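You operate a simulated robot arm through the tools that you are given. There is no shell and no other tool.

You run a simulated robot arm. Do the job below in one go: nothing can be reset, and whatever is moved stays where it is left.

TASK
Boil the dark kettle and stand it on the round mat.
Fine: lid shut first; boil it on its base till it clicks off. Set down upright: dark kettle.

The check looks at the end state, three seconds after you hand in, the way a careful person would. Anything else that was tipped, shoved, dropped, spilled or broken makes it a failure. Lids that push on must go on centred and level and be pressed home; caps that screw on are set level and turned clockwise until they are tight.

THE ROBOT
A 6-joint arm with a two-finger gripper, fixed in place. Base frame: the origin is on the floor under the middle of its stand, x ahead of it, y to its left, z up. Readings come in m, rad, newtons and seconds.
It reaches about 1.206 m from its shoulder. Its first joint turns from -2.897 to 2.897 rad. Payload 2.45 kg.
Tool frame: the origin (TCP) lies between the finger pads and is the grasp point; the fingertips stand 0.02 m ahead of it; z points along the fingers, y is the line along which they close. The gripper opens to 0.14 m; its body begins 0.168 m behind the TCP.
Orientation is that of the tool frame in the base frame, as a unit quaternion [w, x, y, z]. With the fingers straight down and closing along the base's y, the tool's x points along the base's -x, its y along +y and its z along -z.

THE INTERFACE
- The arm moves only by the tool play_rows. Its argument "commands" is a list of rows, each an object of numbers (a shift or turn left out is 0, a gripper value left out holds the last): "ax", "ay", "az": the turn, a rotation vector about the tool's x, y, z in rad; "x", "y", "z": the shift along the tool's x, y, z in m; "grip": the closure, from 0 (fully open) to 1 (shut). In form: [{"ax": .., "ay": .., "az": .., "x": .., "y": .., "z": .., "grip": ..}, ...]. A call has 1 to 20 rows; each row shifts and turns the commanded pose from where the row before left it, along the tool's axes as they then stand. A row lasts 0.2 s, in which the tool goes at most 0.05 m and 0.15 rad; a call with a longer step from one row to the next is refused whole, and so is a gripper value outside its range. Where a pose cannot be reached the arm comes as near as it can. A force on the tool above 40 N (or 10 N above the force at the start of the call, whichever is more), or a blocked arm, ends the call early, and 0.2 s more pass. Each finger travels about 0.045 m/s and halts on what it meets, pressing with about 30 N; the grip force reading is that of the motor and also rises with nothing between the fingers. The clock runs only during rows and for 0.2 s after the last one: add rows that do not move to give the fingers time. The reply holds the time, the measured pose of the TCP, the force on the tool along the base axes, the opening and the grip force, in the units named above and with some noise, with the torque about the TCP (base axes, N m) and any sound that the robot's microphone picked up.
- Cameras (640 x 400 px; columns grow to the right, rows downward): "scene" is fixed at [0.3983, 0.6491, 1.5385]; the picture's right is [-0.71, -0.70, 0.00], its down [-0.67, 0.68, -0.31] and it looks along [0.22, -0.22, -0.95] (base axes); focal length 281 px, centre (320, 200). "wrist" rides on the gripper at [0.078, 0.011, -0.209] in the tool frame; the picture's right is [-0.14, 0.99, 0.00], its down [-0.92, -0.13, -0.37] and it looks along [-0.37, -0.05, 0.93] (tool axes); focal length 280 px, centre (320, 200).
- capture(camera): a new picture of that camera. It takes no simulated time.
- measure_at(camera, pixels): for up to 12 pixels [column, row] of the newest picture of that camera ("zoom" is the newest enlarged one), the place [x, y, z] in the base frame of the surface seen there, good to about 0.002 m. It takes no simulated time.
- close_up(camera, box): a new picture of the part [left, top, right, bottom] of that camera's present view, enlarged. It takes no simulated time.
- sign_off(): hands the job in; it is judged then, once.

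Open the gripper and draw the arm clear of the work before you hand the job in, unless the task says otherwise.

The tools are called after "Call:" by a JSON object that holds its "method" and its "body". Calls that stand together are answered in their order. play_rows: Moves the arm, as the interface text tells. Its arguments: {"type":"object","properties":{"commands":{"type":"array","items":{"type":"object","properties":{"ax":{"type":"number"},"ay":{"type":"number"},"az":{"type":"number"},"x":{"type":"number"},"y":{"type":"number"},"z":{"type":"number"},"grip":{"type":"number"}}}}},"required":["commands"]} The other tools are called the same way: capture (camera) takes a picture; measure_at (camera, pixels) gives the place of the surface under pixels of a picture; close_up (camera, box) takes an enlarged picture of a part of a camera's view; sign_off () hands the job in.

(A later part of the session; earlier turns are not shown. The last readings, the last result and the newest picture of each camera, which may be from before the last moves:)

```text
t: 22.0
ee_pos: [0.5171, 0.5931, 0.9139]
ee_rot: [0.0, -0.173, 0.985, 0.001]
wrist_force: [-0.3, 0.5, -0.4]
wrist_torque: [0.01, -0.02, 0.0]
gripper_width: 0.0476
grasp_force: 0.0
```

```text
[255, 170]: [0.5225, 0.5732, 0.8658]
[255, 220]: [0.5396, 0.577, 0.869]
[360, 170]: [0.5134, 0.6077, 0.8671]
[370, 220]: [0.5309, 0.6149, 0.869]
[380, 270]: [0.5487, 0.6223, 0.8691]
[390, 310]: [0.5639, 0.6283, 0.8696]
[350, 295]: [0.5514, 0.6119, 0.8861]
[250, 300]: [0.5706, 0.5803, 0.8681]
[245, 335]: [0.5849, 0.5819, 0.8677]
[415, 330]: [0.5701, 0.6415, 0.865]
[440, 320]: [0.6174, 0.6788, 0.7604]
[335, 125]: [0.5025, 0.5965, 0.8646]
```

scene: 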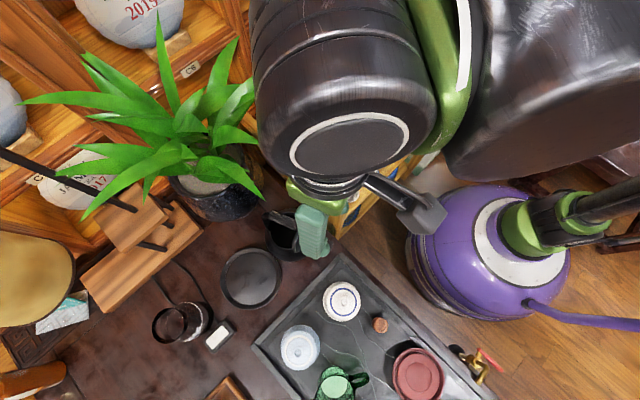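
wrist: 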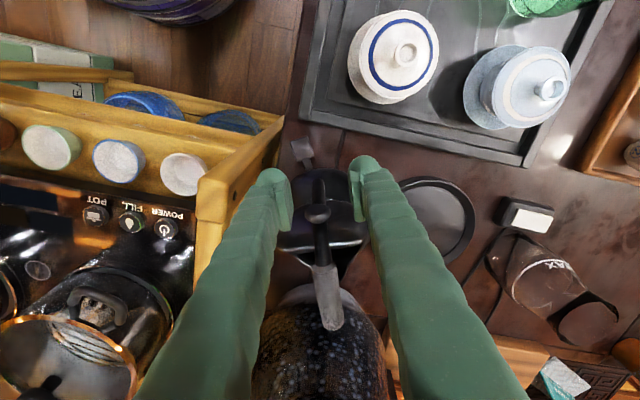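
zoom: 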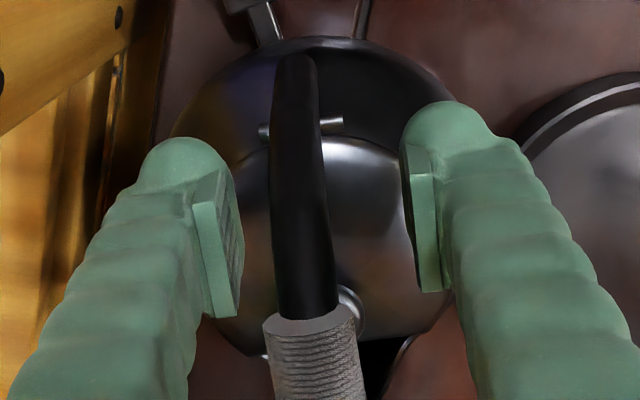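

The lid now lies level (z 0.866–0.870 all over, hinge 0.8646), so it is down. I move forward over the lid's middle and press gently to make sure it is home.

Call:
{"method": "play_rows", "body": {"commands": [{"x": -0.012}, {"x": -0.012}, {"x": -0.008}, {"z": 0.008}, {"z": 0.008}, {"z": 0.004}]}}

Call:
{"method": "close_up", "body": {"camera": "wrist", "box": [240, 120, 400, 260]}}

```text
t: 23.4
ee_pos: [0.5461, 0.6049, 0.8933]
ee_rot: [0.0, -0.174, 0.985, 0.001]
wrist_force: [-1.1, -0.3, -0.6]
wrist_torque: [0.02, 0.02, -0.02]
gripper_width: 0.0478
grasp_force: 0.1
```

```text
2.86 times, centred on (320, 190) of wrist
```

zoom: 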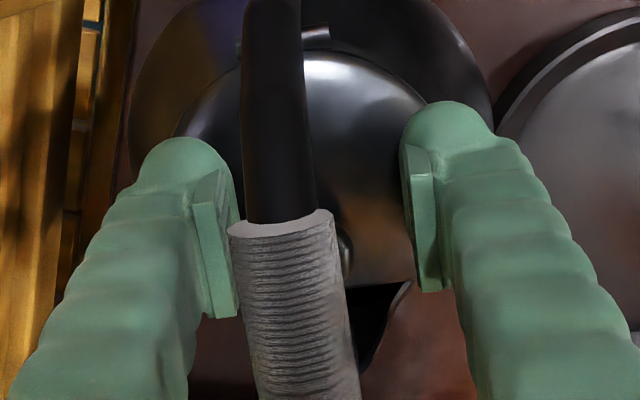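

Tips are about 5 mm above the lid with no contact. I press down in small steps.

Call:
{"method": "play_rows", "body": {"commands": [{"z": 0.004}, {"z": 0.003}, {"z": 0.002}]}}

```text
t: 24.2
ee_pos: [0.5461, 0.6039, 0.8862]
ee_rot: [0.001, -0.173, 0.985, 0.001]
wrist_force: [9.4, 7.3, 33.4]
wrist_torque: [-1.0, -0.44, 0.23]
gripper_width: 0.0464
grasp_force: 0.1
```

The lid was pressed with about 33 N, so it is home. I back up to handle height and check the kettle hasn't moved.

Call:
{"method": "play_rows", "body": {"commands": [{"z": -0.01}, {"z": -0.03}, {"z": -0.03}, {}]}}

Call:
{"method": "capture", "body": {"camera": "wrist"}}

Call:
{"method": "close_up", "body": {"camera": "wrist", "box": [220, 60, 420, 260]}}

```text
t: 25.2
ee_pos: [0.5462, 0.6008, 0.9547]
ee_rot: [0.0, -0.174, 0.985, 0.001]
wrist_force: [0.5, 0.6, 0.7]
wrist_torque: [-0.03, 0.02, 0.01]
gripper_width: 0.0475
grasp_force: 0.1
```

```text
taken
```

wrist: 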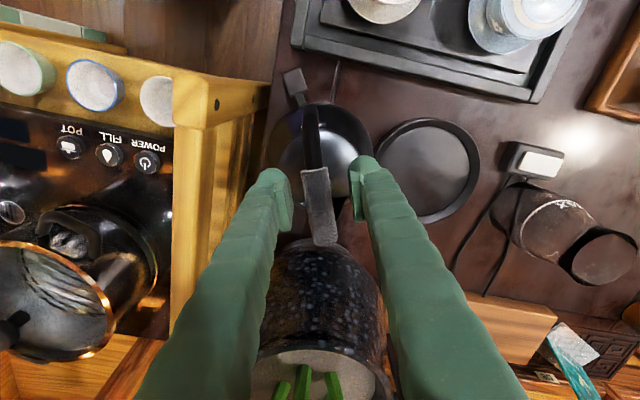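

```text
2.00 times, centred on (320, 160) of wrist
```

zoom: 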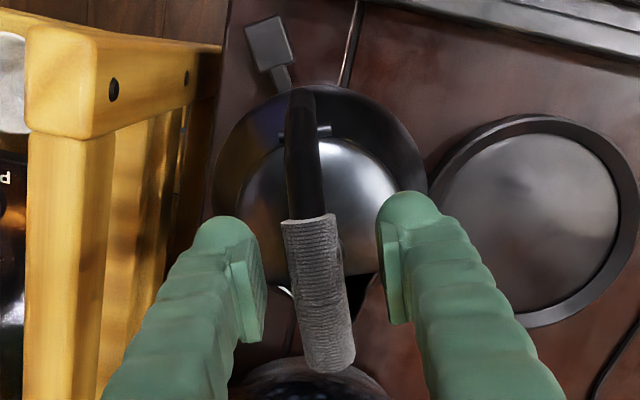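

The kettle is in place with its lid shut. To find out whether anything is under it, I grasp the handle sleeve (at about (320,300) in the zoom) at its middle, then lift a little.

Call:
{"method": "play_rows", "body": {"commands": [{"x": -0.005, "y": 0.002, "z": -0.002}, {"grip": 0.8}, {"grip": 1.0}, {"grip": 1.0}, {"grip": 1.0}, {"grip": 1.0}]}}

Call:
{"method": "close_up", "body": {"camera": "wrist", "box": [220, 60, 420, 260]}}

```text
t: 26.6
ee_pos: [0.5508, 0.6044, 0.9578]
ee_rot: [0.0, -0.174, 0.985, 0.0]
wrist_force: [0.6, -4.2, 3.7]
wrist_torque: [0.06, -0.23, -0.08]
gripper_width: 0.0105
grasp_force: 30.0
```

```text
2.00 times, centred on (320, 160) of wrist
```

zoom: 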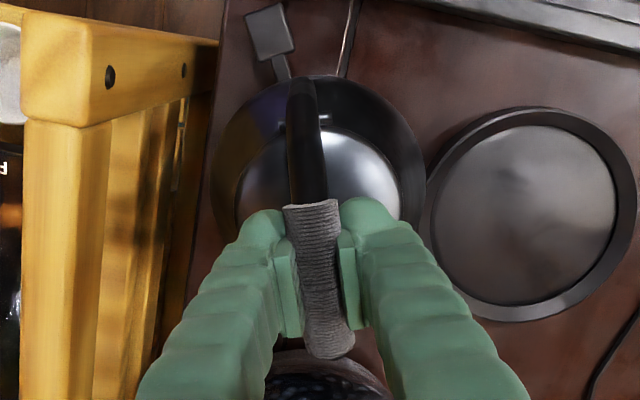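

The fingers hold the handle (opening 0.0105 m, 30 N). I lift slowly 0.04 m and watch the load.

Call:
{"method": "play_rows", "body": {"commands": [{"z": -0.005}, {"z": -0.01}, {"z": -0.012}, {"z": -0.012}, {}]}}

Call:
{"method": "close_up", "body": {"camera": "wrist", "box": [220, 60, 420, 260]}}

Call:
{"method": "close_up", "body": {"camera": "scene", "box": [230, 180, 370, 290]}}

```text
t: 27.8
ee_pos: [0.5499, 0.6067, 0.9959]
ee_rot: [0.0, -0.174, 0.985, 0.001]
wrist_force: [0.0, 0.6, -10.6]
wrist_torque: [0.0, 0.02, 0.05]
gripper_width: 0.0106
grasp_force: 29.8
```

```text
2.00 times, centred on (320, 160) of wrist
```

zoom: 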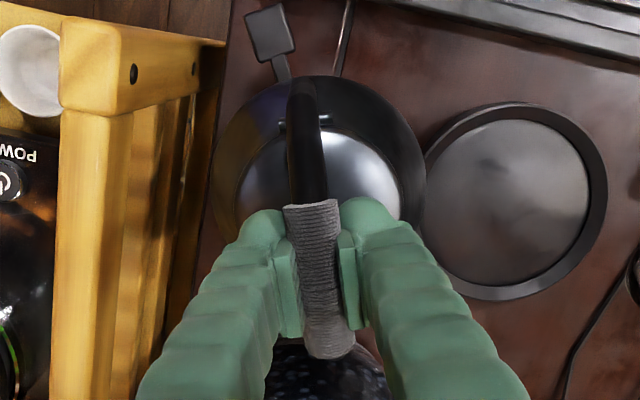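

```text
3.64 times, centred on (300, 235) of scene
```

zoom: 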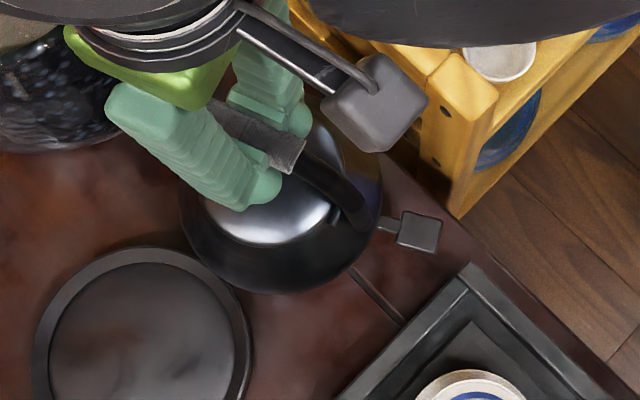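

The load is about 10.6 N (kettle ≈1.1 kg) and the tab went up with the kettle. Before carrying it sideways I measure the nearby plant leaves so the arm keeps clear of them.

Call:
{"method": "capture", "body": {"camera": "scene"}}

Call:
{"method": "measure_at", "body": {"camera": "scene", "pixels": [[262, 195], [245, 182], [225, 165], [258, 140], [240, 130], [215, 215], [250, 200], [190, 210], [150, 190], [285, 65], [232, 50], [215, 135]]}}

```text
taken
```

scene: 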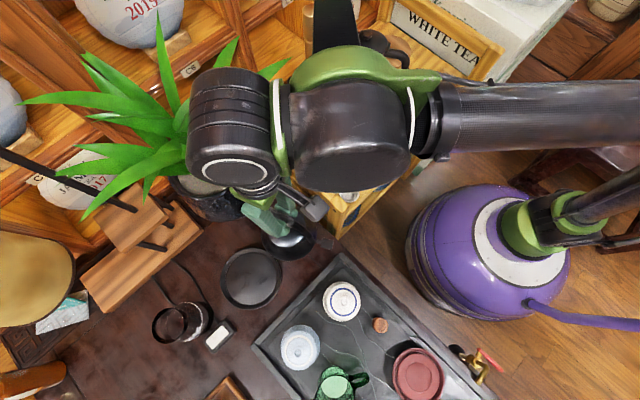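

```text
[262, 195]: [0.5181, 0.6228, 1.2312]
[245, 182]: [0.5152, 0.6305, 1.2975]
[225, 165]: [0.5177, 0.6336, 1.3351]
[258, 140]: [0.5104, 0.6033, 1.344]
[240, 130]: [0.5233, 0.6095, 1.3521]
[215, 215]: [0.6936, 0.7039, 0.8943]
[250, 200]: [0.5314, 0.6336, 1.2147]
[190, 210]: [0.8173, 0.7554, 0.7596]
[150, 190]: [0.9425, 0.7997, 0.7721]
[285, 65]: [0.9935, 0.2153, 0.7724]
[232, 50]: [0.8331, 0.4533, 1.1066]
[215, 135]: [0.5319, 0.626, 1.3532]
```

The pot's near edge is about (0.69,0.70) and the nearest leaf about x=0.65, so a carry along x≈0.545 is clear. I lift a further 0.03 m and carry the kettle towards the disc, which also uncovers the spot where it stood.

Call:
{"method": "play_rows", "body": {"commands": [{"z": -0.015}, {"z": -0.02}, {"x": -0.004, "y": 0.012}, {"x": -0.008, "y": 0.024}, {"x": -0.0095, "y": 0.029}, {"x": -0.0095, "y": 0.029}, {"x": -0.0085, "y": 0.026}, {"x": -0.005, "y": 0.015}, {"x": -0.002, "y": 0.008}, {}]}}

Call:
{"method": "capture", "body": {"camera": "scene"}}

Call:
{"method": "capture", "body": {"camera": "wrist"}}

```text
t: 30.0
ee_pos: [0.546, 0.7584, 1.0315]
ee_rot: [0.0, -0.173, 0.985, 0.001]
wrist_force: [0.4, 0.4, -10.2]
wrist_torque: [0.01, 0.03, -0.02]
gripper_width: 0.0105
grasp_force: 30.0
```

```text
taken
```

scene: 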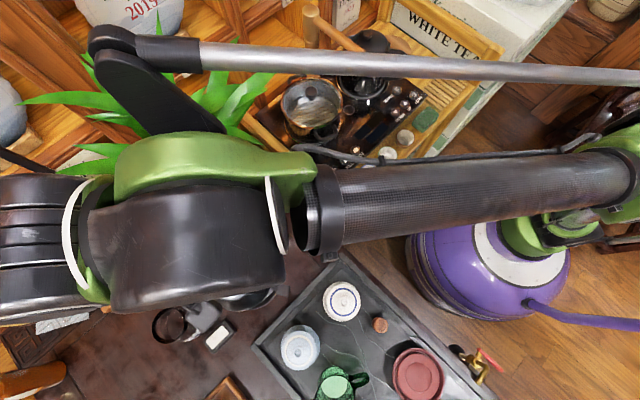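

```text
taken
```

wrist: 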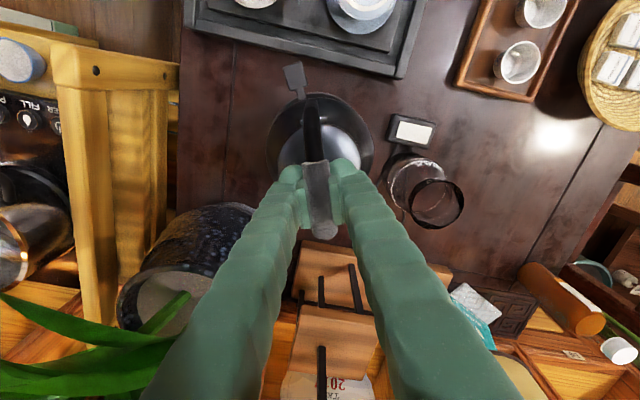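

The wrist view shows bare table where the kettle stood (around (230,130), only a plank seam), so it was off its base. The dark recessed disc I'm over fits its foot (recess radius ≈0.063 vs foot ≈0.056), so I set the kettle down on it centred and test whether its switch takes.

Call:
{"method": "close_up", "body": {"camera": "wrist", "box": [240, 50, 400, 180]}}

Call:
{"method": "play_rows", "body": {"commands": [{"x": -0.002, "y": -0.0025}, {"z": 0.015}, {"z": 0.015}, {"z": 0.01}, {}]}}

Call:
{"method": "close_up", "body": {"camera": "wrist", "box": [240, 50, 400, 180]}}

```text
3.08 times, centred on (320, 115) of wrist
```

zoom: 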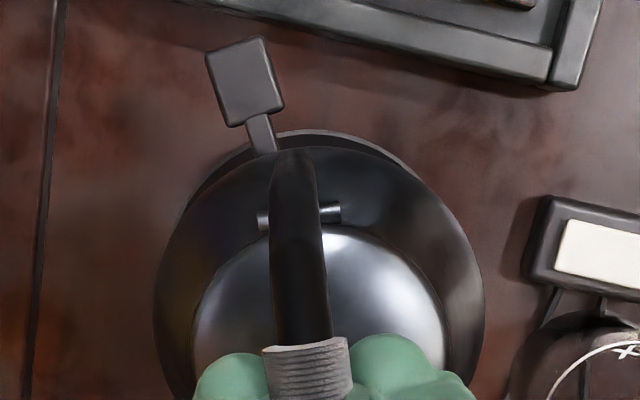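

```text
t: 31.2
ee_pos: [0.5482, 0.7559, 0.991]
ee_rot: [0.0, -0.174, 0.985, 0.001]
wrist_force: [-0.8, -0.6, -10.8]
wrist_torque: [-0.02, 0.03, -0.05]
gripper_width: 0.0102
grasp_force: 30.0
```

```text
3.08 times, centred on (320, 115) of wrist
```

zoom: 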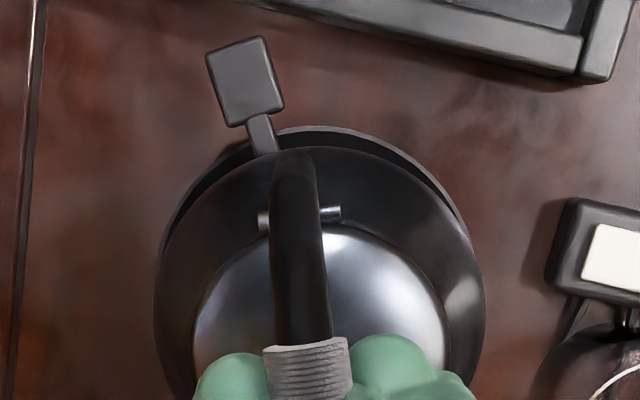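

The ring shows as an arc behind the kettle from (170,230) through (330,130) to (465,215), nearly symmetric about the kettle. I measure ring and belly points to fine-tune the centring.

Call:
{"method": "measure_at", "body": {"camera": "zoom", "pixels": [[330, 130], [380, 142], [420, 165], [455, 205], [200, 178], [180, 205], [225, 155], [320, 152], [200, 240], [440, 230], [160, 300], [480, 300]]}}

```text
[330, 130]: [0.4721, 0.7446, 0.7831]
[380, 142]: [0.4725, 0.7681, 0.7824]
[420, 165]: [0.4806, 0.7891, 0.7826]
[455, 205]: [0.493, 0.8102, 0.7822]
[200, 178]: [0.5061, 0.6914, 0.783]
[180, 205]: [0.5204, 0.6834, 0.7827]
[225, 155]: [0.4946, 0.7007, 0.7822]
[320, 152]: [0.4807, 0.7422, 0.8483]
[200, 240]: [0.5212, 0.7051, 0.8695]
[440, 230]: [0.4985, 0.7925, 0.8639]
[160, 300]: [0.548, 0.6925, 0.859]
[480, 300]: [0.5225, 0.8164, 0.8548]
```

The ring centre fits (0.5465,0.756) and the kettle axis (0.545,0.755), so I shift 2 mm forward and lower the remaining ~19 mm in small steps until it bears.

Call:
{"method": "play_rows", "body": {"commands": [{"x": -0.002}, {"z": 0.006}, {"z": 0.005}, {"z": 0.003}, {"z": 0.002}, {}]}}

Call:
{"method": "close_up", "body": {"camera": "wrist", "box": [240, 50, 400, 180]}}

```text
t: 32.6
ee_pos: [0.5499, 0.7579, 0.9768]
ee_rot: [0.001, -0.174, 0.985, 0.001]
wrist_force: [0.5, 0.7, -11.2]
wrist_torque: [0.01, 0.01, 0.04]
gripper_width: 0.0104
grasp_force: 30.5
```

```text
3.08 times, centred on (320, 115) of wrist
```

zoom: 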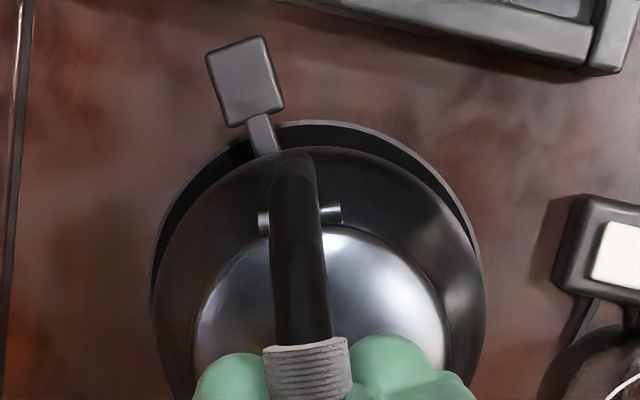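

Still fully carried (−11 N), and the ring surrounds the kettle evenly. I lower in 1.5 mm steps.

Call:
{"method": "play_rows", "body": {"commands": [{"z": 0.0015}, {"z": 0.0015}, {}]}}

Call:
{"method": "play_rows", "body": {"commands": [{"z": 0.001}, {"z": 0.001}, {}]}}

```text
t: 33.4
ee_pos: [0.5493, 0.7569, 0.9724]
ee_rot: [0.0, -0.174, 0.985, 0.001]
wrist_force: [1.9, -0.5, 5.0]
wrist_torque: [0.31, -0.77, -0.03]
gripper_width: 0.0104
grasp_force: 29.6
```

```text
t: 34.2
ee_pos: [0.5492, 0.7578, 0.9706]
ee_rot: [0.0, -0.174, 0.985, 0.001]
wrist_force: [3.0, -1.4, 26.4]
wrist_torque: [-0.03, 0.09, -0.02]
gripper_width: 0.0102
grasp_force: 30.3
```

The kettle bears at TCP z≈0.972 (foot ≈0.776, the recess floor), so it is in the recess. I ease off 1.5 mm and open the gripper.

Call:
{"method": "play_rows", "body": {"commands": [{"z": -0.0015}, {"grip": 0.66}, {"grip": 0.66}, {"grip": 0.66}, {"grip": 0.66}]}}

Call:
{"method": "play_rows", "body": {"commands": [{"z": -0.02}, {"z": -0.04}, {"z": -0.04}, {"z": -0.03}]}}

Call:
{"method": "capture", "body": {"camera": "wrist"}}

```text
t: 35.4
ee_pos: [0.5494, 0.7566, 0.971]
ee_rot: [-0.001, -0.172, 0.985, 0.001]
wrist_force: [-0.5, 0.2, 0.7]
wrist_torque: [0.01, -0.01, 0.01]
gripper_width: 0.0474
grasp_force: 0.1
```

```text
t: 36.4
ee_pos: [0.5511, 0.7553, 1.1023]
ee_rot: [-0.001, -0.174, 0.985, 0.001]
wrist_force: [0.5, 0.5, 0.9]
wrist_torque: [-0.01, 0.01, 0.03]
gripper_width: 0.0477
grasp_force: 0.1
```

```text
taken
```

wrist: 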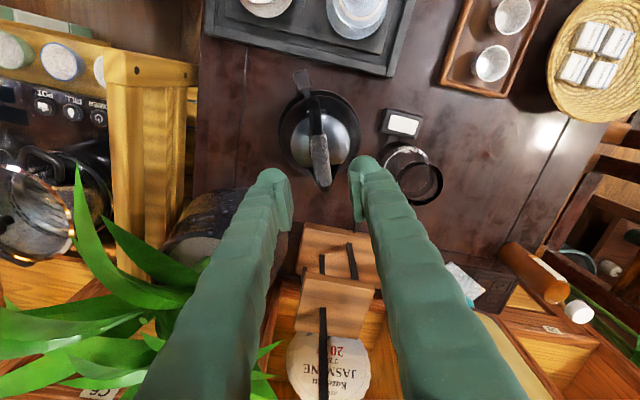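

The kettle stands on the disc, upright. I zoom in and measure the switch tab at about (302,80).

Call:
{"method": "close_up", "body": {"camera": "wrist", "box": [250, 50, 400, 190]}}

```text
2.86 times, centred on (325, 120) of wrist
```

zoom: 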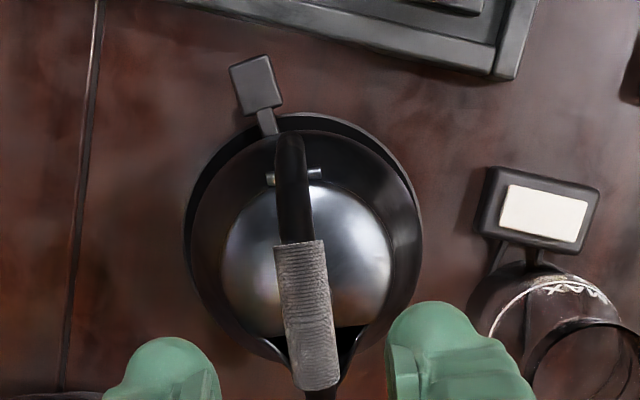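

I measure the tab's surface and stem.

Call:
{"method": "measure_at", "body": {"camera": "zoom", "pixels": [[257, 84], [236, 70], [266, 62], [278, 98], [248, 106], [267, 122], [250, 260], [300, 215], [370, 220], [345, 275], [290, 120], [400, 180]]}}

```text
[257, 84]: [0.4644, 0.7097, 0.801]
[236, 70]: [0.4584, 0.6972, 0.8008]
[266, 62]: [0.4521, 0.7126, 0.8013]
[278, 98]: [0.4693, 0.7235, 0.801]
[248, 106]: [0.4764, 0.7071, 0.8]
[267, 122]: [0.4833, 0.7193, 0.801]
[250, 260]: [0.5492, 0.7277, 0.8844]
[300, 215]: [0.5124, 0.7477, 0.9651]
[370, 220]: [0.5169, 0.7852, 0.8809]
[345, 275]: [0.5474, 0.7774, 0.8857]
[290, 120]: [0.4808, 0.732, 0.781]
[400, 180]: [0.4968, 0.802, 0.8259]
```

The tab's top is at (0.4644,0.7097,0.801), about 0.094 m from the kettle axis, so I must press lightly or the kettle could tip. I close the fingers, move behind it at height, lean the hand back 0.3 rad to clear the handle, and come down above the tab.

Call:
{"method": "play_rows", "body": {"commands": [{"x": 0.035, "y": -0.0099, "grip": 1.0}, {"x": 0.035, "y": -0.0099, "grip": 1.0}, {"x": 0.035, "y": -0.0099, "grip": 1.0}, {"ay": -0.1, "grip": 1.0}, {"ay": -0.1, "grip": 1.0}, {"ay": -0.1, "grip": 1.0}, {"x": 0.0128, "z": 0.0414}, {"x": 0.0128, "z": 0.0414}, {"x": 0.0128, "z": 0.0414}, {"x": 0.0128, "z": 0.0414}, {"x": 0.0128, "z": 0.0414}, {}]}}

Call:
{"method": "capture", "body": {"camera": "wrist"}}

Call:
{"method": "capture", "body": {"camera": "scene"}}

```text
t: 39.0
ee_pos: [0.4585, 0.6909, 0.8854]
ee_rot: [0.147, -0.172, 0.974, 0.027]
wrist_force: [-0.4, 0.0, -0.5]
wrist_torque: [0.04, 0.02, 0.02]
gripper_width: 0.0
grasp_force: 29.3
```

```text
taken
```

wrist: 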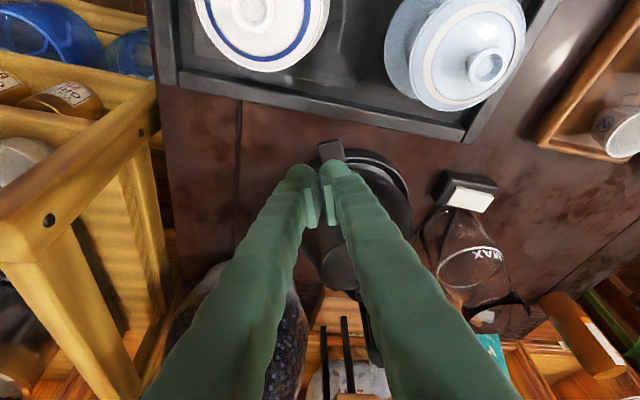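

```text
taken
```

scene: 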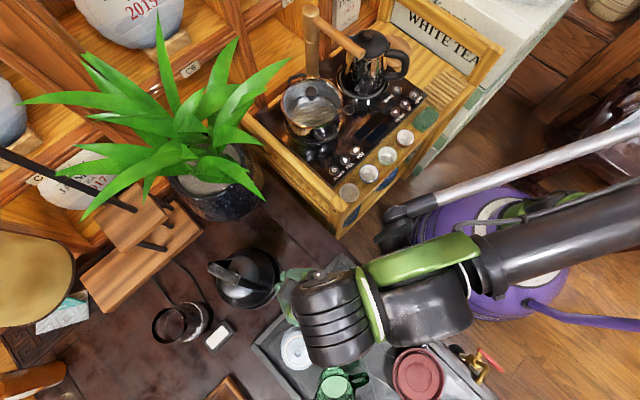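

The scene view confirms the bare table where the kettle stood at (290,235), and the kettle on the disc at (245,275). I zoom in on the finger tips and the tab at (333,150).

Call:
{"method": "close_up", "body": {"camera": "wrist", "box": [270, 120, 410, 230]}}

Call:
{"method": "close_up", "body": {"camera": "scene", "box": [200, 230, 320, 320]}}

```text
3.64 times, centred on (340, 175) of wrist
```

zoom: 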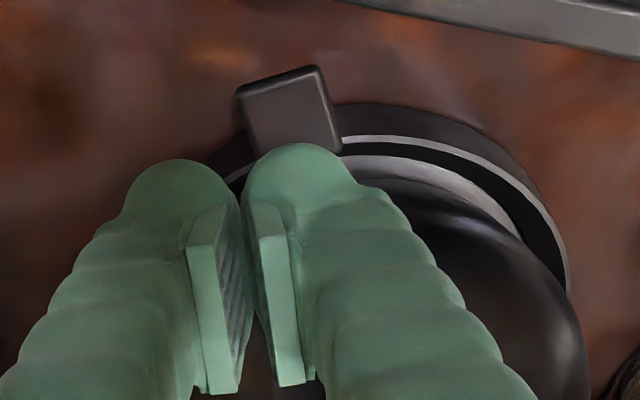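

```text
4.44 times, centred on (260, 275) of scene
```

zoom: 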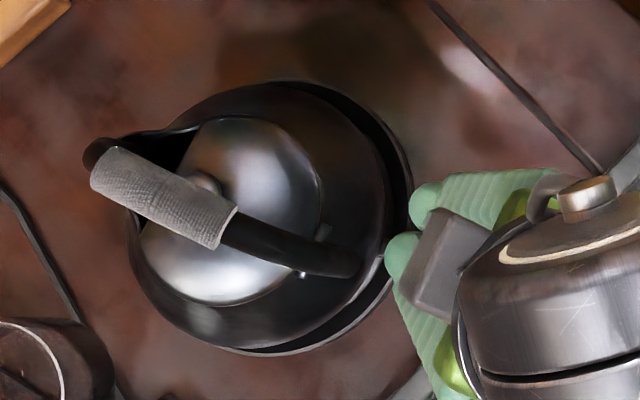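

The tips are still ~65 mm above the tab and about 4 mm too far back. I correct that while going down to about 15 mm above the tab.

Call:
{"method": "play_rows", "body": {"commands": [{"x": 0.0055, "z": 0.0245}, {"x": 0.0055, "z": 0.0245}, {}]}}

Call:
{"method": "close_up", "body": {"camera": "wrist", "box": [270, 120, 410, 230]}}

Call:
{"method": "close_up", "body": {"camera": "scene", "box": [220, 240, 320, 310]}}

```text
t: 39.8
ee_pos: [0.4635, 0.6946, 0.8346]
ee_rot: [0.148, -0.172, 0.974, 0.027]
wrist_force: [0.3, -0.5, 0.3]
wrist_torque: [-0.03, -0.01, 0.02]
gripper_width: 0.0002
grasp_force: 29.4
```

```text
3.64 times, centred on (340, 175) of wrist
```

zoom: 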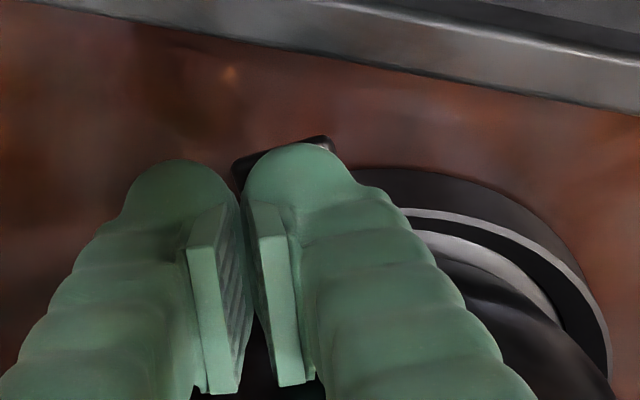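

```text
5.71 times, centred on (270, 275) of scene
```

zoom: 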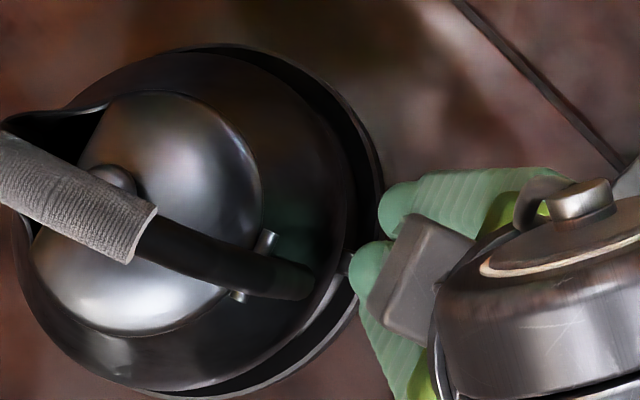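

The right finger tip (dome around (297,150)) is over the tab (235–335). I go down in small steps, checking force.

Call:
{"method": "play_rows", "body": {"commands": [{"x": 0.0012, "z": 0.0038}, {"x": 0.0012, "z": 0.0038}, {"x": 0.0009, "z": 0.0029}, {}]}}

Call:
{"method": "play_rows", "body": {"commands": [{"x": 0.0006, "z": 0.0019}, {"x": 0.0006, "z": 0.0019}]}}

```text
t: 40.8
ee_pos: [0.4655, 0.6955, 0.8237]
ee_rot: [0.147, -0.172, 0.974, 0.027]
wrist_force: [-0.2, -0.3, -0.3]
wrist_torque: [0.03, 0.02, 0.0]
gripper_width: 0.0
grasp_force: 29.2
```

```text
t: 41.4
ee_pos: [0.4644, 0.6957, 0.8202]
ee_rot: [0.147, -0.171, 0.974, 0.027]
wrist_force: [-0.8, 0.3, -0.4]
wrist_torque: [0.0, 0.03, 0.0]
gripper_width: 0.0
grasp_force: 29.6
```

No contact yet at TCP z=0.820. I go on down in 2 mm steps.

Call:
{"method": "play_rows", "body": {"commands": [{"x": 0.0006, "z": 0.0019}, {"x": 0.0006, "z": 0.0019}]}}

Call:
{"method": "close_up", "body": {"camera": "wrist", "box": [270, 120, 410, 230]}}

```text
t: 42.0
ee_pos: [0.4651, 0.6957, 0.8171]
ee_rot: [0.147, -0.172, 0.974, 0.026]
wrist_force: [-0.3, -0.2, -0.6]
wrist_torque: [0.02, 0.01, 0.0]
gripper_width: 0.0002
grasp_force: 28.9
```

```text
3.64 times, centred on (340, 175) of wrist
```

zoom: 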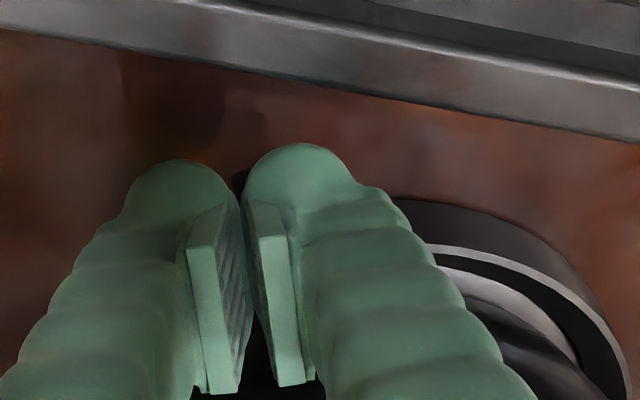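

The tab is now covered by the finger tip and the force is still ~0. I continue down 4 mm more.

Call:
{"method": "play_rows", "body": {"commands": [{"x": 0.0006, "z": 0.0019}, {"x": 0.0006, "z": 0.0019}]}}

Call:
{"method": "close_up", "body": {"camera": "scene", "box": [220, 240, 320, 310]}}

```text
t: 42.6
ee_pos: [0.4648, 0.6969, 0.8118]
ee_rot: [0.147, -0.171, 0.974, 0.027]
wrist_force: [-0.2, 0.3, 0.9]
wrist_torque: [0.02, 0.0, 0.02]
gripper_width: 0.0002
grasp_force: 29.6
```

```text
5.71 times, centred on (270, 275) of scene
```

zoom: 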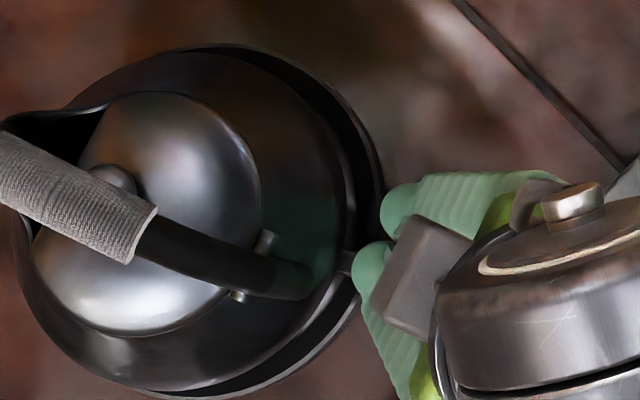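

Force is just beginning to show (0.9 N). I press on 2 mm at a time.

Call:
{"method": "play_rows", "body": {"commands": [{"x": 0.0006, "z": 0.0019}]}}

Call:
{"method": "play_rows", "body": {"commands": [{"x": 0.0006, "z": 0.0019}]}}

Call:
{"method": "play_rows", "body": {"commands": [{"x": 0.0006, "z": 0.0019}]}}

```text
t: 43.0
ee_pos: [0.4665, 0.6939, 0.8103]
ee_rot: [0.146, -0.171, 0.974, 0.027]
wrist_force: [-0.8, 0.5, 1.5]
wrist_torque: [0.05, 0.01, -0.03]
gripper_width: 0.0001
grasp_force: 29.9
```

```text
t: 43.4
ee_pos: [0.4652, 0.6935, 0.8095]
ee_rot: [0.147, -0.172, 0.974, 0.027]
wrist_force: [-0.9, 0.6, 12.7]
wrist_torque: [0.08, 0.16, 0.03]
gripper_width: 0.0001
grasp_force: 29.4
```

```text
t: 43.8
ee_pos: [0.4655, 0.6958, 0.8065]
ee_rot: [0.148, -0.172, 0.974, 0.026]
wrist_force: [-2.0, -0.7, 14.8]
wrist_torque: [0.19, -0.03, 0.1]
gripper_width: 0.0
grasp_force: 29.4
```

The force went up to about 15 N, no sound reported. I stop and check whether the kettle is still level.

Call:
{"method": "close_up", "body": {"camera": "scene", "box": [220, 240, 320, 310]}}

Call:
{"method": "close_up", "body": {"camera": "wrist", "box": [250, 100, 450, 260]}}

```text
5.71 times, centred on (270, 275) of scene
```

zoom: 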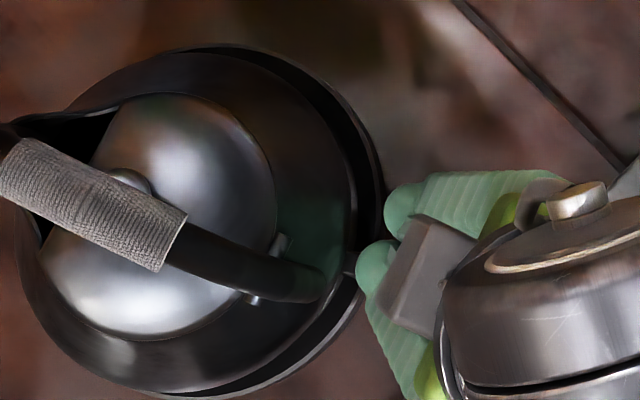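

```text
2.50 times, centred on (350, 180) of wrist
```

zoom: 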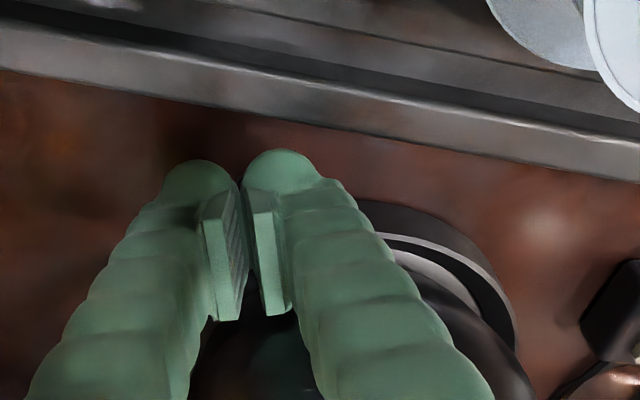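

The handle has shifted in the picture (grip end moved from (150,230) to (180,235)), so the kettle began to tip at 15 N. I back off slowly at once.

Call:
{"method": "play_rows", "body": {"commands": [{"x": -0.0006, "z": -0.0019}, {"x": -0.0006, "z": -0.0019}, {"x": -0.0006, "z": -0.0019}, {"x": -0.0012, "z": -0.0038}, {"x": -0.003, "z": -0.0096}, {"x": -0.006, "z": -0.019}, {"x": -0.012, "z": -0.038}, {}]}}

Call:
{"method": "close_up", "body": {"camera": "wrist", "box": [250, 100, 450, 260]}}

Call:
{"method": "close_up", "body": {"camera": "scene", "box": [220, 240, 320, 310]}}

```text
t: 45.6
ee_pos: [0.4643, 0.6938, 0.8891]
ee_rot: [0.147, -0.172, 0.974, 0.027]
wrist_force: [0.5, 0.3, 0.1]
wrist_torque: [0.0, 0.03, -0.03]
gripper_width: 0.0
grasp_force: 29.3
```

```text
2.50 times, centred on (350, 180) of wrist
```

zoom: 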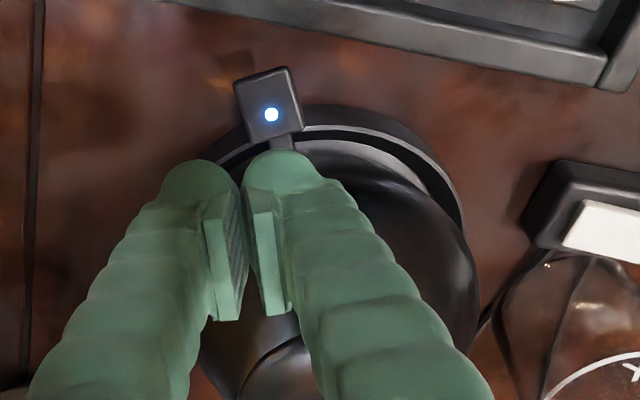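

```text
5.71 times, centred on (270, 275) of scene
```

zoom: 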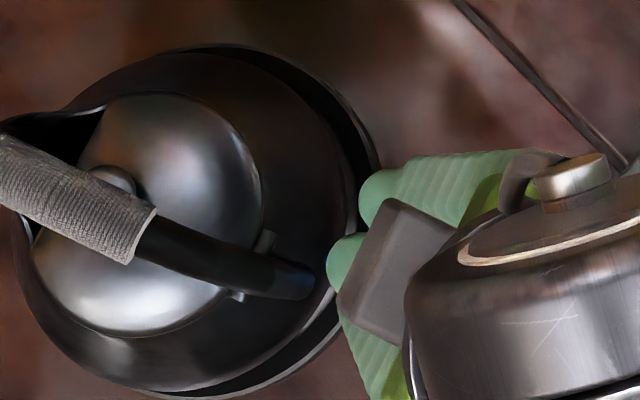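

A blue light now shows on the tab at (271,114): the switch has latched and the kettle is boiling, so the disc is its base. The kettle is level again. While it boils I rise and go to look at the round wooden board on the cart as the candidate mat.

Call:
{"method": "play_rows", "body": {"commands": [{"x": -0.0128, "z": -0.0414}, {"x": -0.0128, "z": -0.0414}, {"x": -0.0128, "z": -0.0414}, {"x": -0.0128, "z": -0.0414}, {"x": -0.0128, "z": -0.0414}, {"x": -0.0128, "z": -0.0414}, {"ay": 0.1}, {"ay": 0.1}, {"ay": 0.1}, {"az": 0.1163}, {"az": 0.1163}, {"az": 0.1163}]}}

Call:
{"method": "capture", "body": {"camera": "wrist"}}

Call:
{"method": "capture", "body": {"camera": "scene"}}

```text
t: 48.2
ee_pos: [0.4657, 0.6969, 1.1463]
ee_rot: [0.0, 0.001, 1.0, 0.001]
wrist_force: [-0.6, -0.8, 0.0]
wrist_torque: [-0.02, 0.03, 0.03]
gripper_width: 0.0
grasp_force: 29.7
```

```text
taken
```

wrist: 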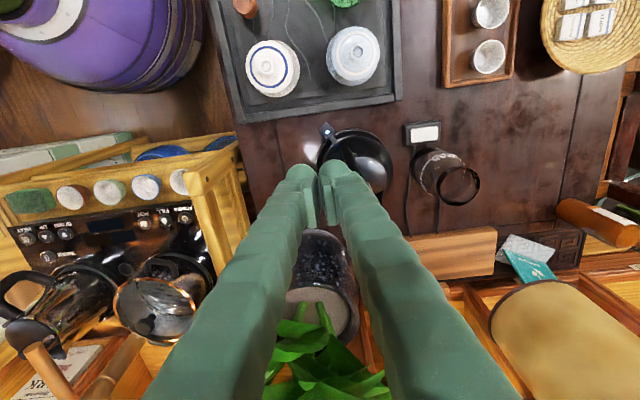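

```text
taken
```

scene: 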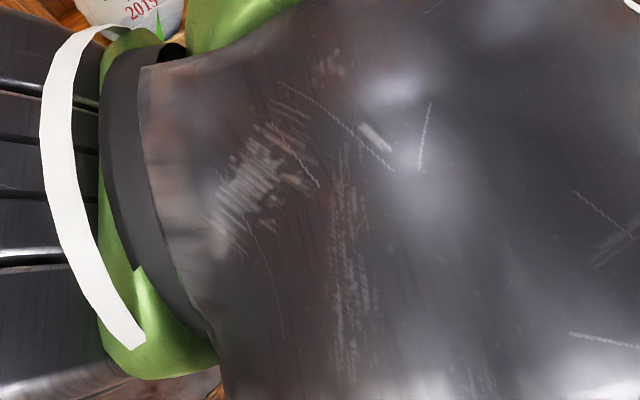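

The light at (328,130) is still on. I move over to the cart side to look at the board there while the kettle boils.

Call:
{"method": "play_rows", "body": {"commands": [{"y": -0.044, "z": -0.004}, {"y": -0.044, "z": -0.004}, {"y": -0.044, "z": -0.004}, {"y": -0.044, "z": -0.004}, {"y": -0.044, "z": -0.004}, {"y": -0.044, "z": -0.004}, {"y": -0.044, "z": -0.004}, {"y": -0.044, "z": -0.004}, {"y": -0.044, "z": -0.004}, {"y": -0.044, "z": -0.004}, {"y": -0.044, "z": -0.004}, {"y": -0.044}, {"y": -0.044}, {}]}}

Call:
{"method": "capture", "body": {"camera": "wrist"}}

Call:
{"method": "capture", "body": {"camera": "scene"}}

```text
t: 51.2
ee_pos: [0.4685, 0.1229, 1.1893]
ee_rot: [0.0, 0.0, 1.0, 0.001]
wrist_force: [0.5, 0.5, -0.3]
wrist_torque: [-0.03, -0.01, 0.03]
gripper_width: 0.0
grasp_force: 29.6
```

```text
taken
```

wrist: 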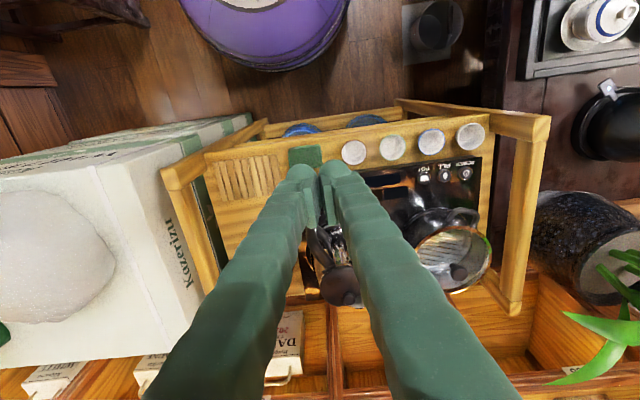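

```text
taken
```

scene: 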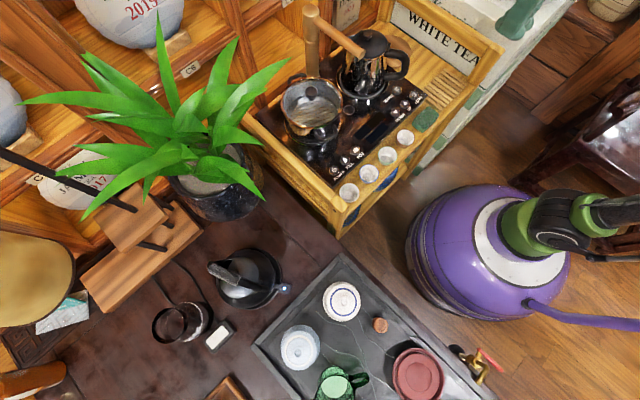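

The scene shows the kettle on the disc with its blue light at (285,288). In the wrist view the fingers hide the board, and there is something dark at (435,25) I want to identify, so I open the gripper and zoom in there.

Call:
{"method": "play_rows", "body": {"commands": [{"grip": 0.0}, {"grip": 0.0}, {"grip": 0.0}, {"grip": 0.0}, {"grip": 0.0}, {"grip": 0.0}, {"grip": 0.0}, {"grip": 0.0}]}}

Call:
{"method": "capture", "body": {"camera": "wrist"}}

Call:
{"method": "close_up", "body": {"camera": "wrist", "box": [380, 0, 500, 80]}}

Call:
{"method": "measure_at", "body": {"camera": "wrist", "pixels": [[435, 20], [410, 10], [435, 45], [470, 62], [300, 270], [310, 250], [480, 30]]}}

```text
t: 53.0
ee_pos: [0.4693, 0.1222, 1.1892]
ee_rot: [-0.001, 0.0, 1.0, 0.001]
wrist_force: [0.7, -0.2, -0.1]
wrist_torque: [-0.01, 0.01, -0.01]
gripper_width: 0.1401
grasp_force: 0.0
```

```text
taken
```

wrist: 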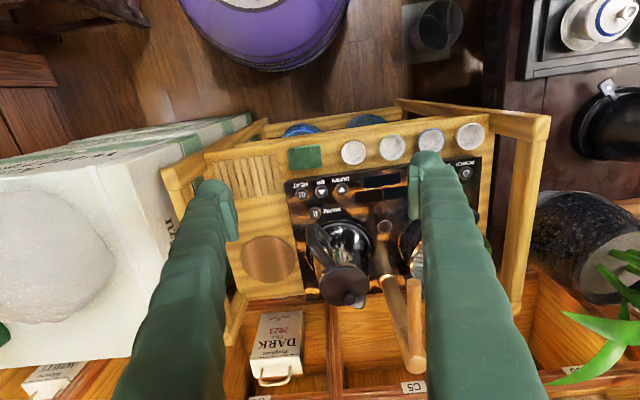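

```text
5.00 times, centred on (440, 40) of wrist
```

zoom: 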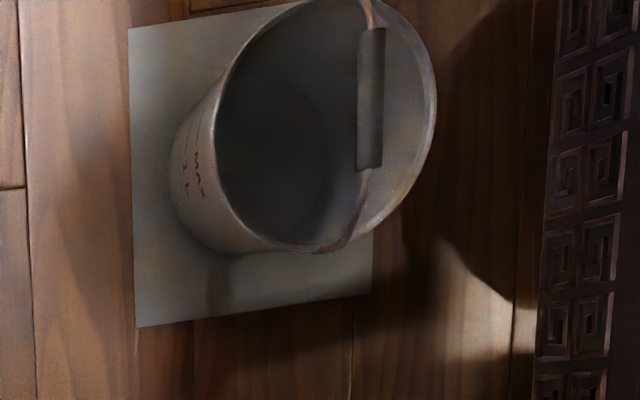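

```text
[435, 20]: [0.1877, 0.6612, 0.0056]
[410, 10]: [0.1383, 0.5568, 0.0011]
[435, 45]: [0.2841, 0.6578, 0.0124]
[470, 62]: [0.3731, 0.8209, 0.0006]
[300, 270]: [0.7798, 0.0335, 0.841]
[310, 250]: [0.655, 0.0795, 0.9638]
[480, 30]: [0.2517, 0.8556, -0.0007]
```

The thing on the floor is just a waste bucket. The round board is at (268,260) on the cart, beside a slatted rectangular mat at (250,175), so "the round mat" tells those two apart. I zoom in and measure it.

Call:
{"method": "close_up", "body": {"camera": "wrist", "box": [200, 130, 420, 320]}}

Call:
{"method": "measure_at", "body": {"camera": "wrist", "pixels": [[268, 260], [243, 260], [293, 260], [268, 236], [268, 285], [235, 250], [268, 232], [300, 285], [250, 175], [306, 157], [232, 270], [280, 220]]}}

```text
2.11 times, centred on (310, 225) of wrist
```

zoom: 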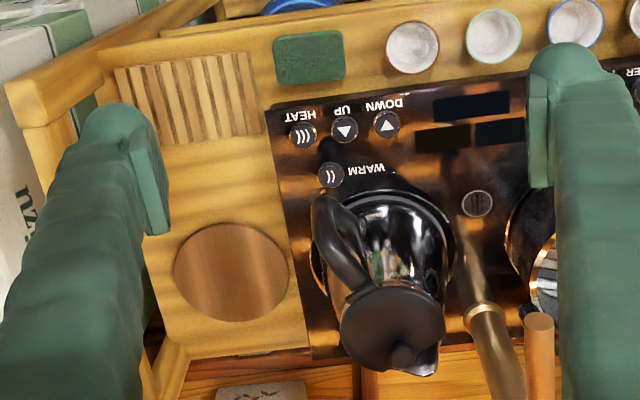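

```text
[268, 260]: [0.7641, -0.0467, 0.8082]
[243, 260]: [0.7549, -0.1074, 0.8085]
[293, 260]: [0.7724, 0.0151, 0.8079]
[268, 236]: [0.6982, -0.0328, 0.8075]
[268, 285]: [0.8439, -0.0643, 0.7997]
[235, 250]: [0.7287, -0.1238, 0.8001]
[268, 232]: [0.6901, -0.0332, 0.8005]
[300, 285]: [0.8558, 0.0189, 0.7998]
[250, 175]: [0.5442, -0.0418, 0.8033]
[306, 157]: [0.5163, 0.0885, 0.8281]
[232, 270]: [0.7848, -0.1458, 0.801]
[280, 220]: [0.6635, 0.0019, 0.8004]
```

The board is a flat disc 8 mm thick (top z≈0.808, cart top z≈0.800), centre near (0.765,-0.046): this is the round mat. I measure its surroundings (cart end, rails, cabinet behind, cart kettle) for clearances.

Call:
{"method": "measure_at", "body": {"camera": "zoom", "pixels": [[40, 115], [20, 95], [170, 360], [60, 20], [150, 330], [230, 350], [240, 390], [400, 355], [325, 215], [400, 330], [535, 320], [500, 350]]}}

Call:
{"method": "measure_at", "body": {"camera": "scene", "pixels": [[190, 68], [310, 15], [350, 45], [373, 40], [500, 40], [460, 90], [480, 60], [497, 35], [445, 55], [400, 10], [340, 15], [425, 20]]}}

Call:
{"method": "play_rows", "body": {"commands": [{}, {}, {}, {}, {}, {}, {}, {}, {}, {}]}}

```text
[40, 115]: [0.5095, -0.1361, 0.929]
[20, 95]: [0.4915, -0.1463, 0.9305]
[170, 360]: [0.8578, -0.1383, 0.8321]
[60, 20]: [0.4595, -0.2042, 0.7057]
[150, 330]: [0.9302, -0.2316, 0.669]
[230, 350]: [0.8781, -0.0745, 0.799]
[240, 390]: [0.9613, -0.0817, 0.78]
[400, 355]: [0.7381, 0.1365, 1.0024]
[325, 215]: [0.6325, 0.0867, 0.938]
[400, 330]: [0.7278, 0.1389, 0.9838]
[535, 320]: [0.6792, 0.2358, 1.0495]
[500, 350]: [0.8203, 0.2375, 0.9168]
```

```text
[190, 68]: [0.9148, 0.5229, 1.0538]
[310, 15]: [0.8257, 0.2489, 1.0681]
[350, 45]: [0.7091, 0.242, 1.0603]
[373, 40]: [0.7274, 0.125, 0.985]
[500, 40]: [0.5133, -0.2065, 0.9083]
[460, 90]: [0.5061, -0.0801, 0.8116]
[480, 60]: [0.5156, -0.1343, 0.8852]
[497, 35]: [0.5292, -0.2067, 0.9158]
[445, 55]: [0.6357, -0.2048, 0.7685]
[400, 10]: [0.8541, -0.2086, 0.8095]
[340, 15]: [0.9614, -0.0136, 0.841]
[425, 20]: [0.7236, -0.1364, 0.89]
```

```text
t: 55.2
ee_pos: [0.469, 0.1222, 1.189]
ee_rot: [0.001, 0.0, 1.0, 0.002]
wrist_force: [-0.1, 0.2, -1.3]
wrist_torque: [0.0, 0.0, -0.02]
gripper_width: 0.1401
grasp_force: 0.0
```

Key clearances: side rail at y≈-0.14 (top z≈0.93), cart kettle handle at about (0.63,0.087), faucet at y≈0.24. I wait for the kettle, listening for the click.

Call:
{"method": "play_rows", "body": {"commands": [{}, {}, {}, {}, {}, {}, {}, {}, {}, {}, {}, {}, {}, {}, {}, {}, {}, {}, {}, {}]}}

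Call:
{"method": "close_up", "body": {"camera": "scene", "box": [200, 230, 320, 320]}}

```text
t: 59.4
ee_pos: [0.4686, 0.1237, 1.1887]
ee_rot: [-0.001, -0.001, 1.0, 0.001]
wrist_force: [0.2, 0.7, 0.5]
wrist_torque: [0.01, -0.03, 0.02]
gripper_width: 0.1399
grasp_force: 0.1
```

```text
4.44 times, centred on (260, 275) of scene
```

zoom: 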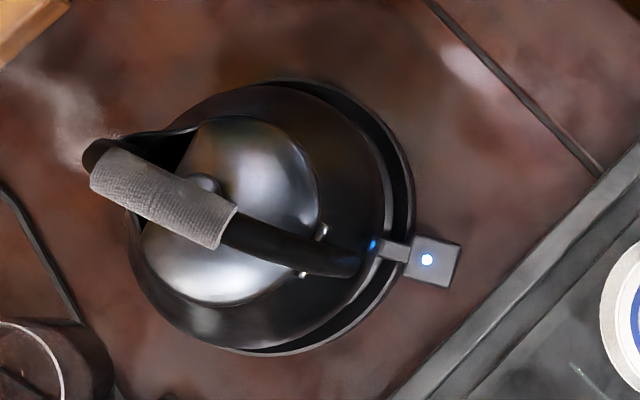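

Steam is rising from the spout and the blue light is still on at (427,260). I keep waiting, and use the time to zoom in on the mat for an exact centre.

Call:
{"method": "play_rows", "body": {"commands": [{}, {}, {}, {}, {}, {}, {}, {}, {}, {}, {}, {}, {}, {}, {}, {}, {}, {}, {}, {}]}}

Call:
{"method": "close_up", "body": {"camera": "wrist", "box": [225, 220, 315, 300]}}

```text
t: 63.6
ee_pos: [0.4686, 0.123, 1.1904]
ee_rot: [0.001, -0.001, 1.0, 0.001]
wrist_force: [0.1, 0.4, -0.2]
wrist_torque: [-0.01, -0.01, -0.03]
gripper_width: 0.14
grasp_force: 0.1
```

```text
5.00 times, centred on (270, 260) of wrist
```

zoom: 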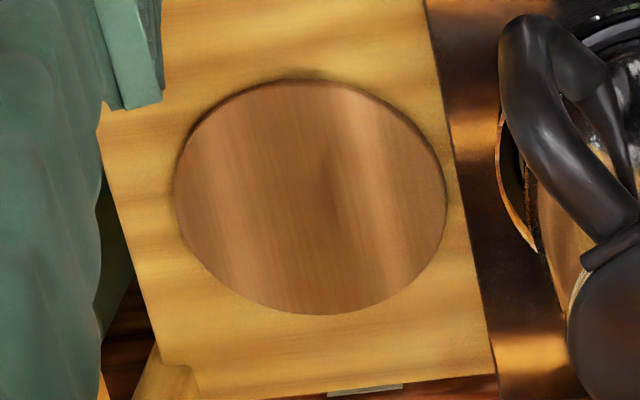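

The mat is clearly seen: edges at about (174,195), (446,190), (305,80), (330,314). I measure its rim and the clear strip around it.

Call:
{"method": "measure_at", "body": {"camera": "zoom", "pixels": [[178, 195], [442, 192], [308, 86], [328, 309], [220, 118], [400, 125], [215, 272], [412, 262], [135, 250], [470, 260], [310, 195], [150, 330]]}}

Call:
{"method": "play_rows", "body": {"commands": [{}, {}, {}, {}, {}, {}, {}, {}, {}, {}, {}, {}, {}, {}, {}, {}, {}, {}, {}, {}]}}

```text
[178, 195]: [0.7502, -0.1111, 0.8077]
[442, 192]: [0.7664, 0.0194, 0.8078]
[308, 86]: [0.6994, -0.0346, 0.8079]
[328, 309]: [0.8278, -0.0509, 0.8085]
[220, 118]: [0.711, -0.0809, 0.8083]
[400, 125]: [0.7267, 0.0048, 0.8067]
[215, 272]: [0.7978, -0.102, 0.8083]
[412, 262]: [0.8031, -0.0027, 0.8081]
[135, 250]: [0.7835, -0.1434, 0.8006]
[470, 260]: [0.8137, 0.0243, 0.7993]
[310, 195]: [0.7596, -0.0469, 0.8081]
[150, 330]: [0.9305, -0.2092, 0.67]
```

```text
t: 67.8
ee_pos: [0.4669, 0.1225, 1.1899]
ee_rot: [0.0, 0.0, 1.0, 0.0]
wrist_force: [-0.1, 0.2, 0.4]
wrist_torque: [-0.02, 0.01, -0.02]
gripper_width: 0.1399
grasp_force: 0.0
```

The mat's centre fits (0.763,-0.046), radius ≈0.066. I keep waiting and check the light.

Call:
{"method": "play_rows", "body": {"commands": [{}, {}, {}, {}, {}, {}, {}, {}, {}, {}, {}, {}, {}, {}, {}, {}, {}, {}, {}, {}]}}

Call:
{"method": "close_up", "body": {"camera": "scene", "box": [200, 230, 320, 320]}}

```text
t: 72.0
ee_pos: [0.4676, 0.1235, 1.1896]
ee_rot: [0.0, 0.0, 1.0, 0.001]
wrist_force: [0.0, 0.3, 0.0]
wrist_torque: [-0.01, -0.01, 0.02]
gripper_width: 0.1401
grasp_force: 0.2
```

```text
4.44 times, centred on (260, 275) of scene
```

zoom: 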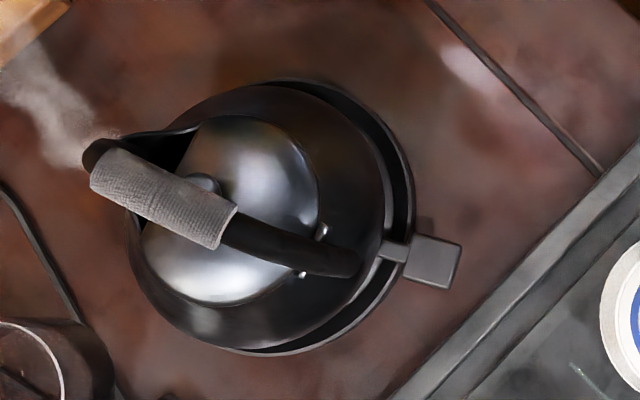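

The blue light is out and steam is streaming from the spout, so it appears to have switched off. I check that the tab has come back up (it was at z≈0.801 when off) and look closer.

Call:
{"method": "measure_at", "body": {"camera": "zoom", "pixels": [[432, 262], [415, 270], [450, 262], [393, 250], [165, 185], [260, 180], [200, 280], [280, 200]]}}

Call:
{"method": "play_rows", "body": {"commands": [{}, {}, {}, {}, {}]}}

Call:
{"method": "close_up", "body": {"camera": "scene", "box": [260, 265, 310, 305]}}

```text
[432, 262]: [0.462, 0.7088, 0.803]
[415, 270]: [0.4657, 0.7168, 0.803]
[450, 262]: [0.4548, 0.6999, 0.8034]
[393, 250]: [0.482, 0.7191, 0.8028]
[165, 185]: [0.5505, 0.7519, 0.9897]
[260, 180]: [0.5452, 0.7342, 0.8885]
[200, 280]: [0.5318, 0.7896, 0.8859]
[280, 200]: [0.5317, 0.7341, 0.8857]
```

```text
t: 73.2
ee_pos: [0.4693, 0.1223, 1.1903]
ee_rot: [-0.001, -0.001, 1.0, 0.002]
wrist_force: [0.2, 0.8, 0.3]
wrist_torque: [0.01, -0.02, -0.01]
gripper_width: 0.1399
grasp_force: 0.0
```

```text
10.00 times, centred on (285, 285) of scene
```

zoom: 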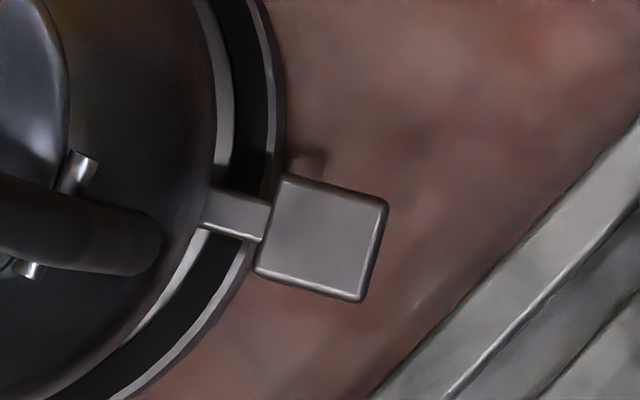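

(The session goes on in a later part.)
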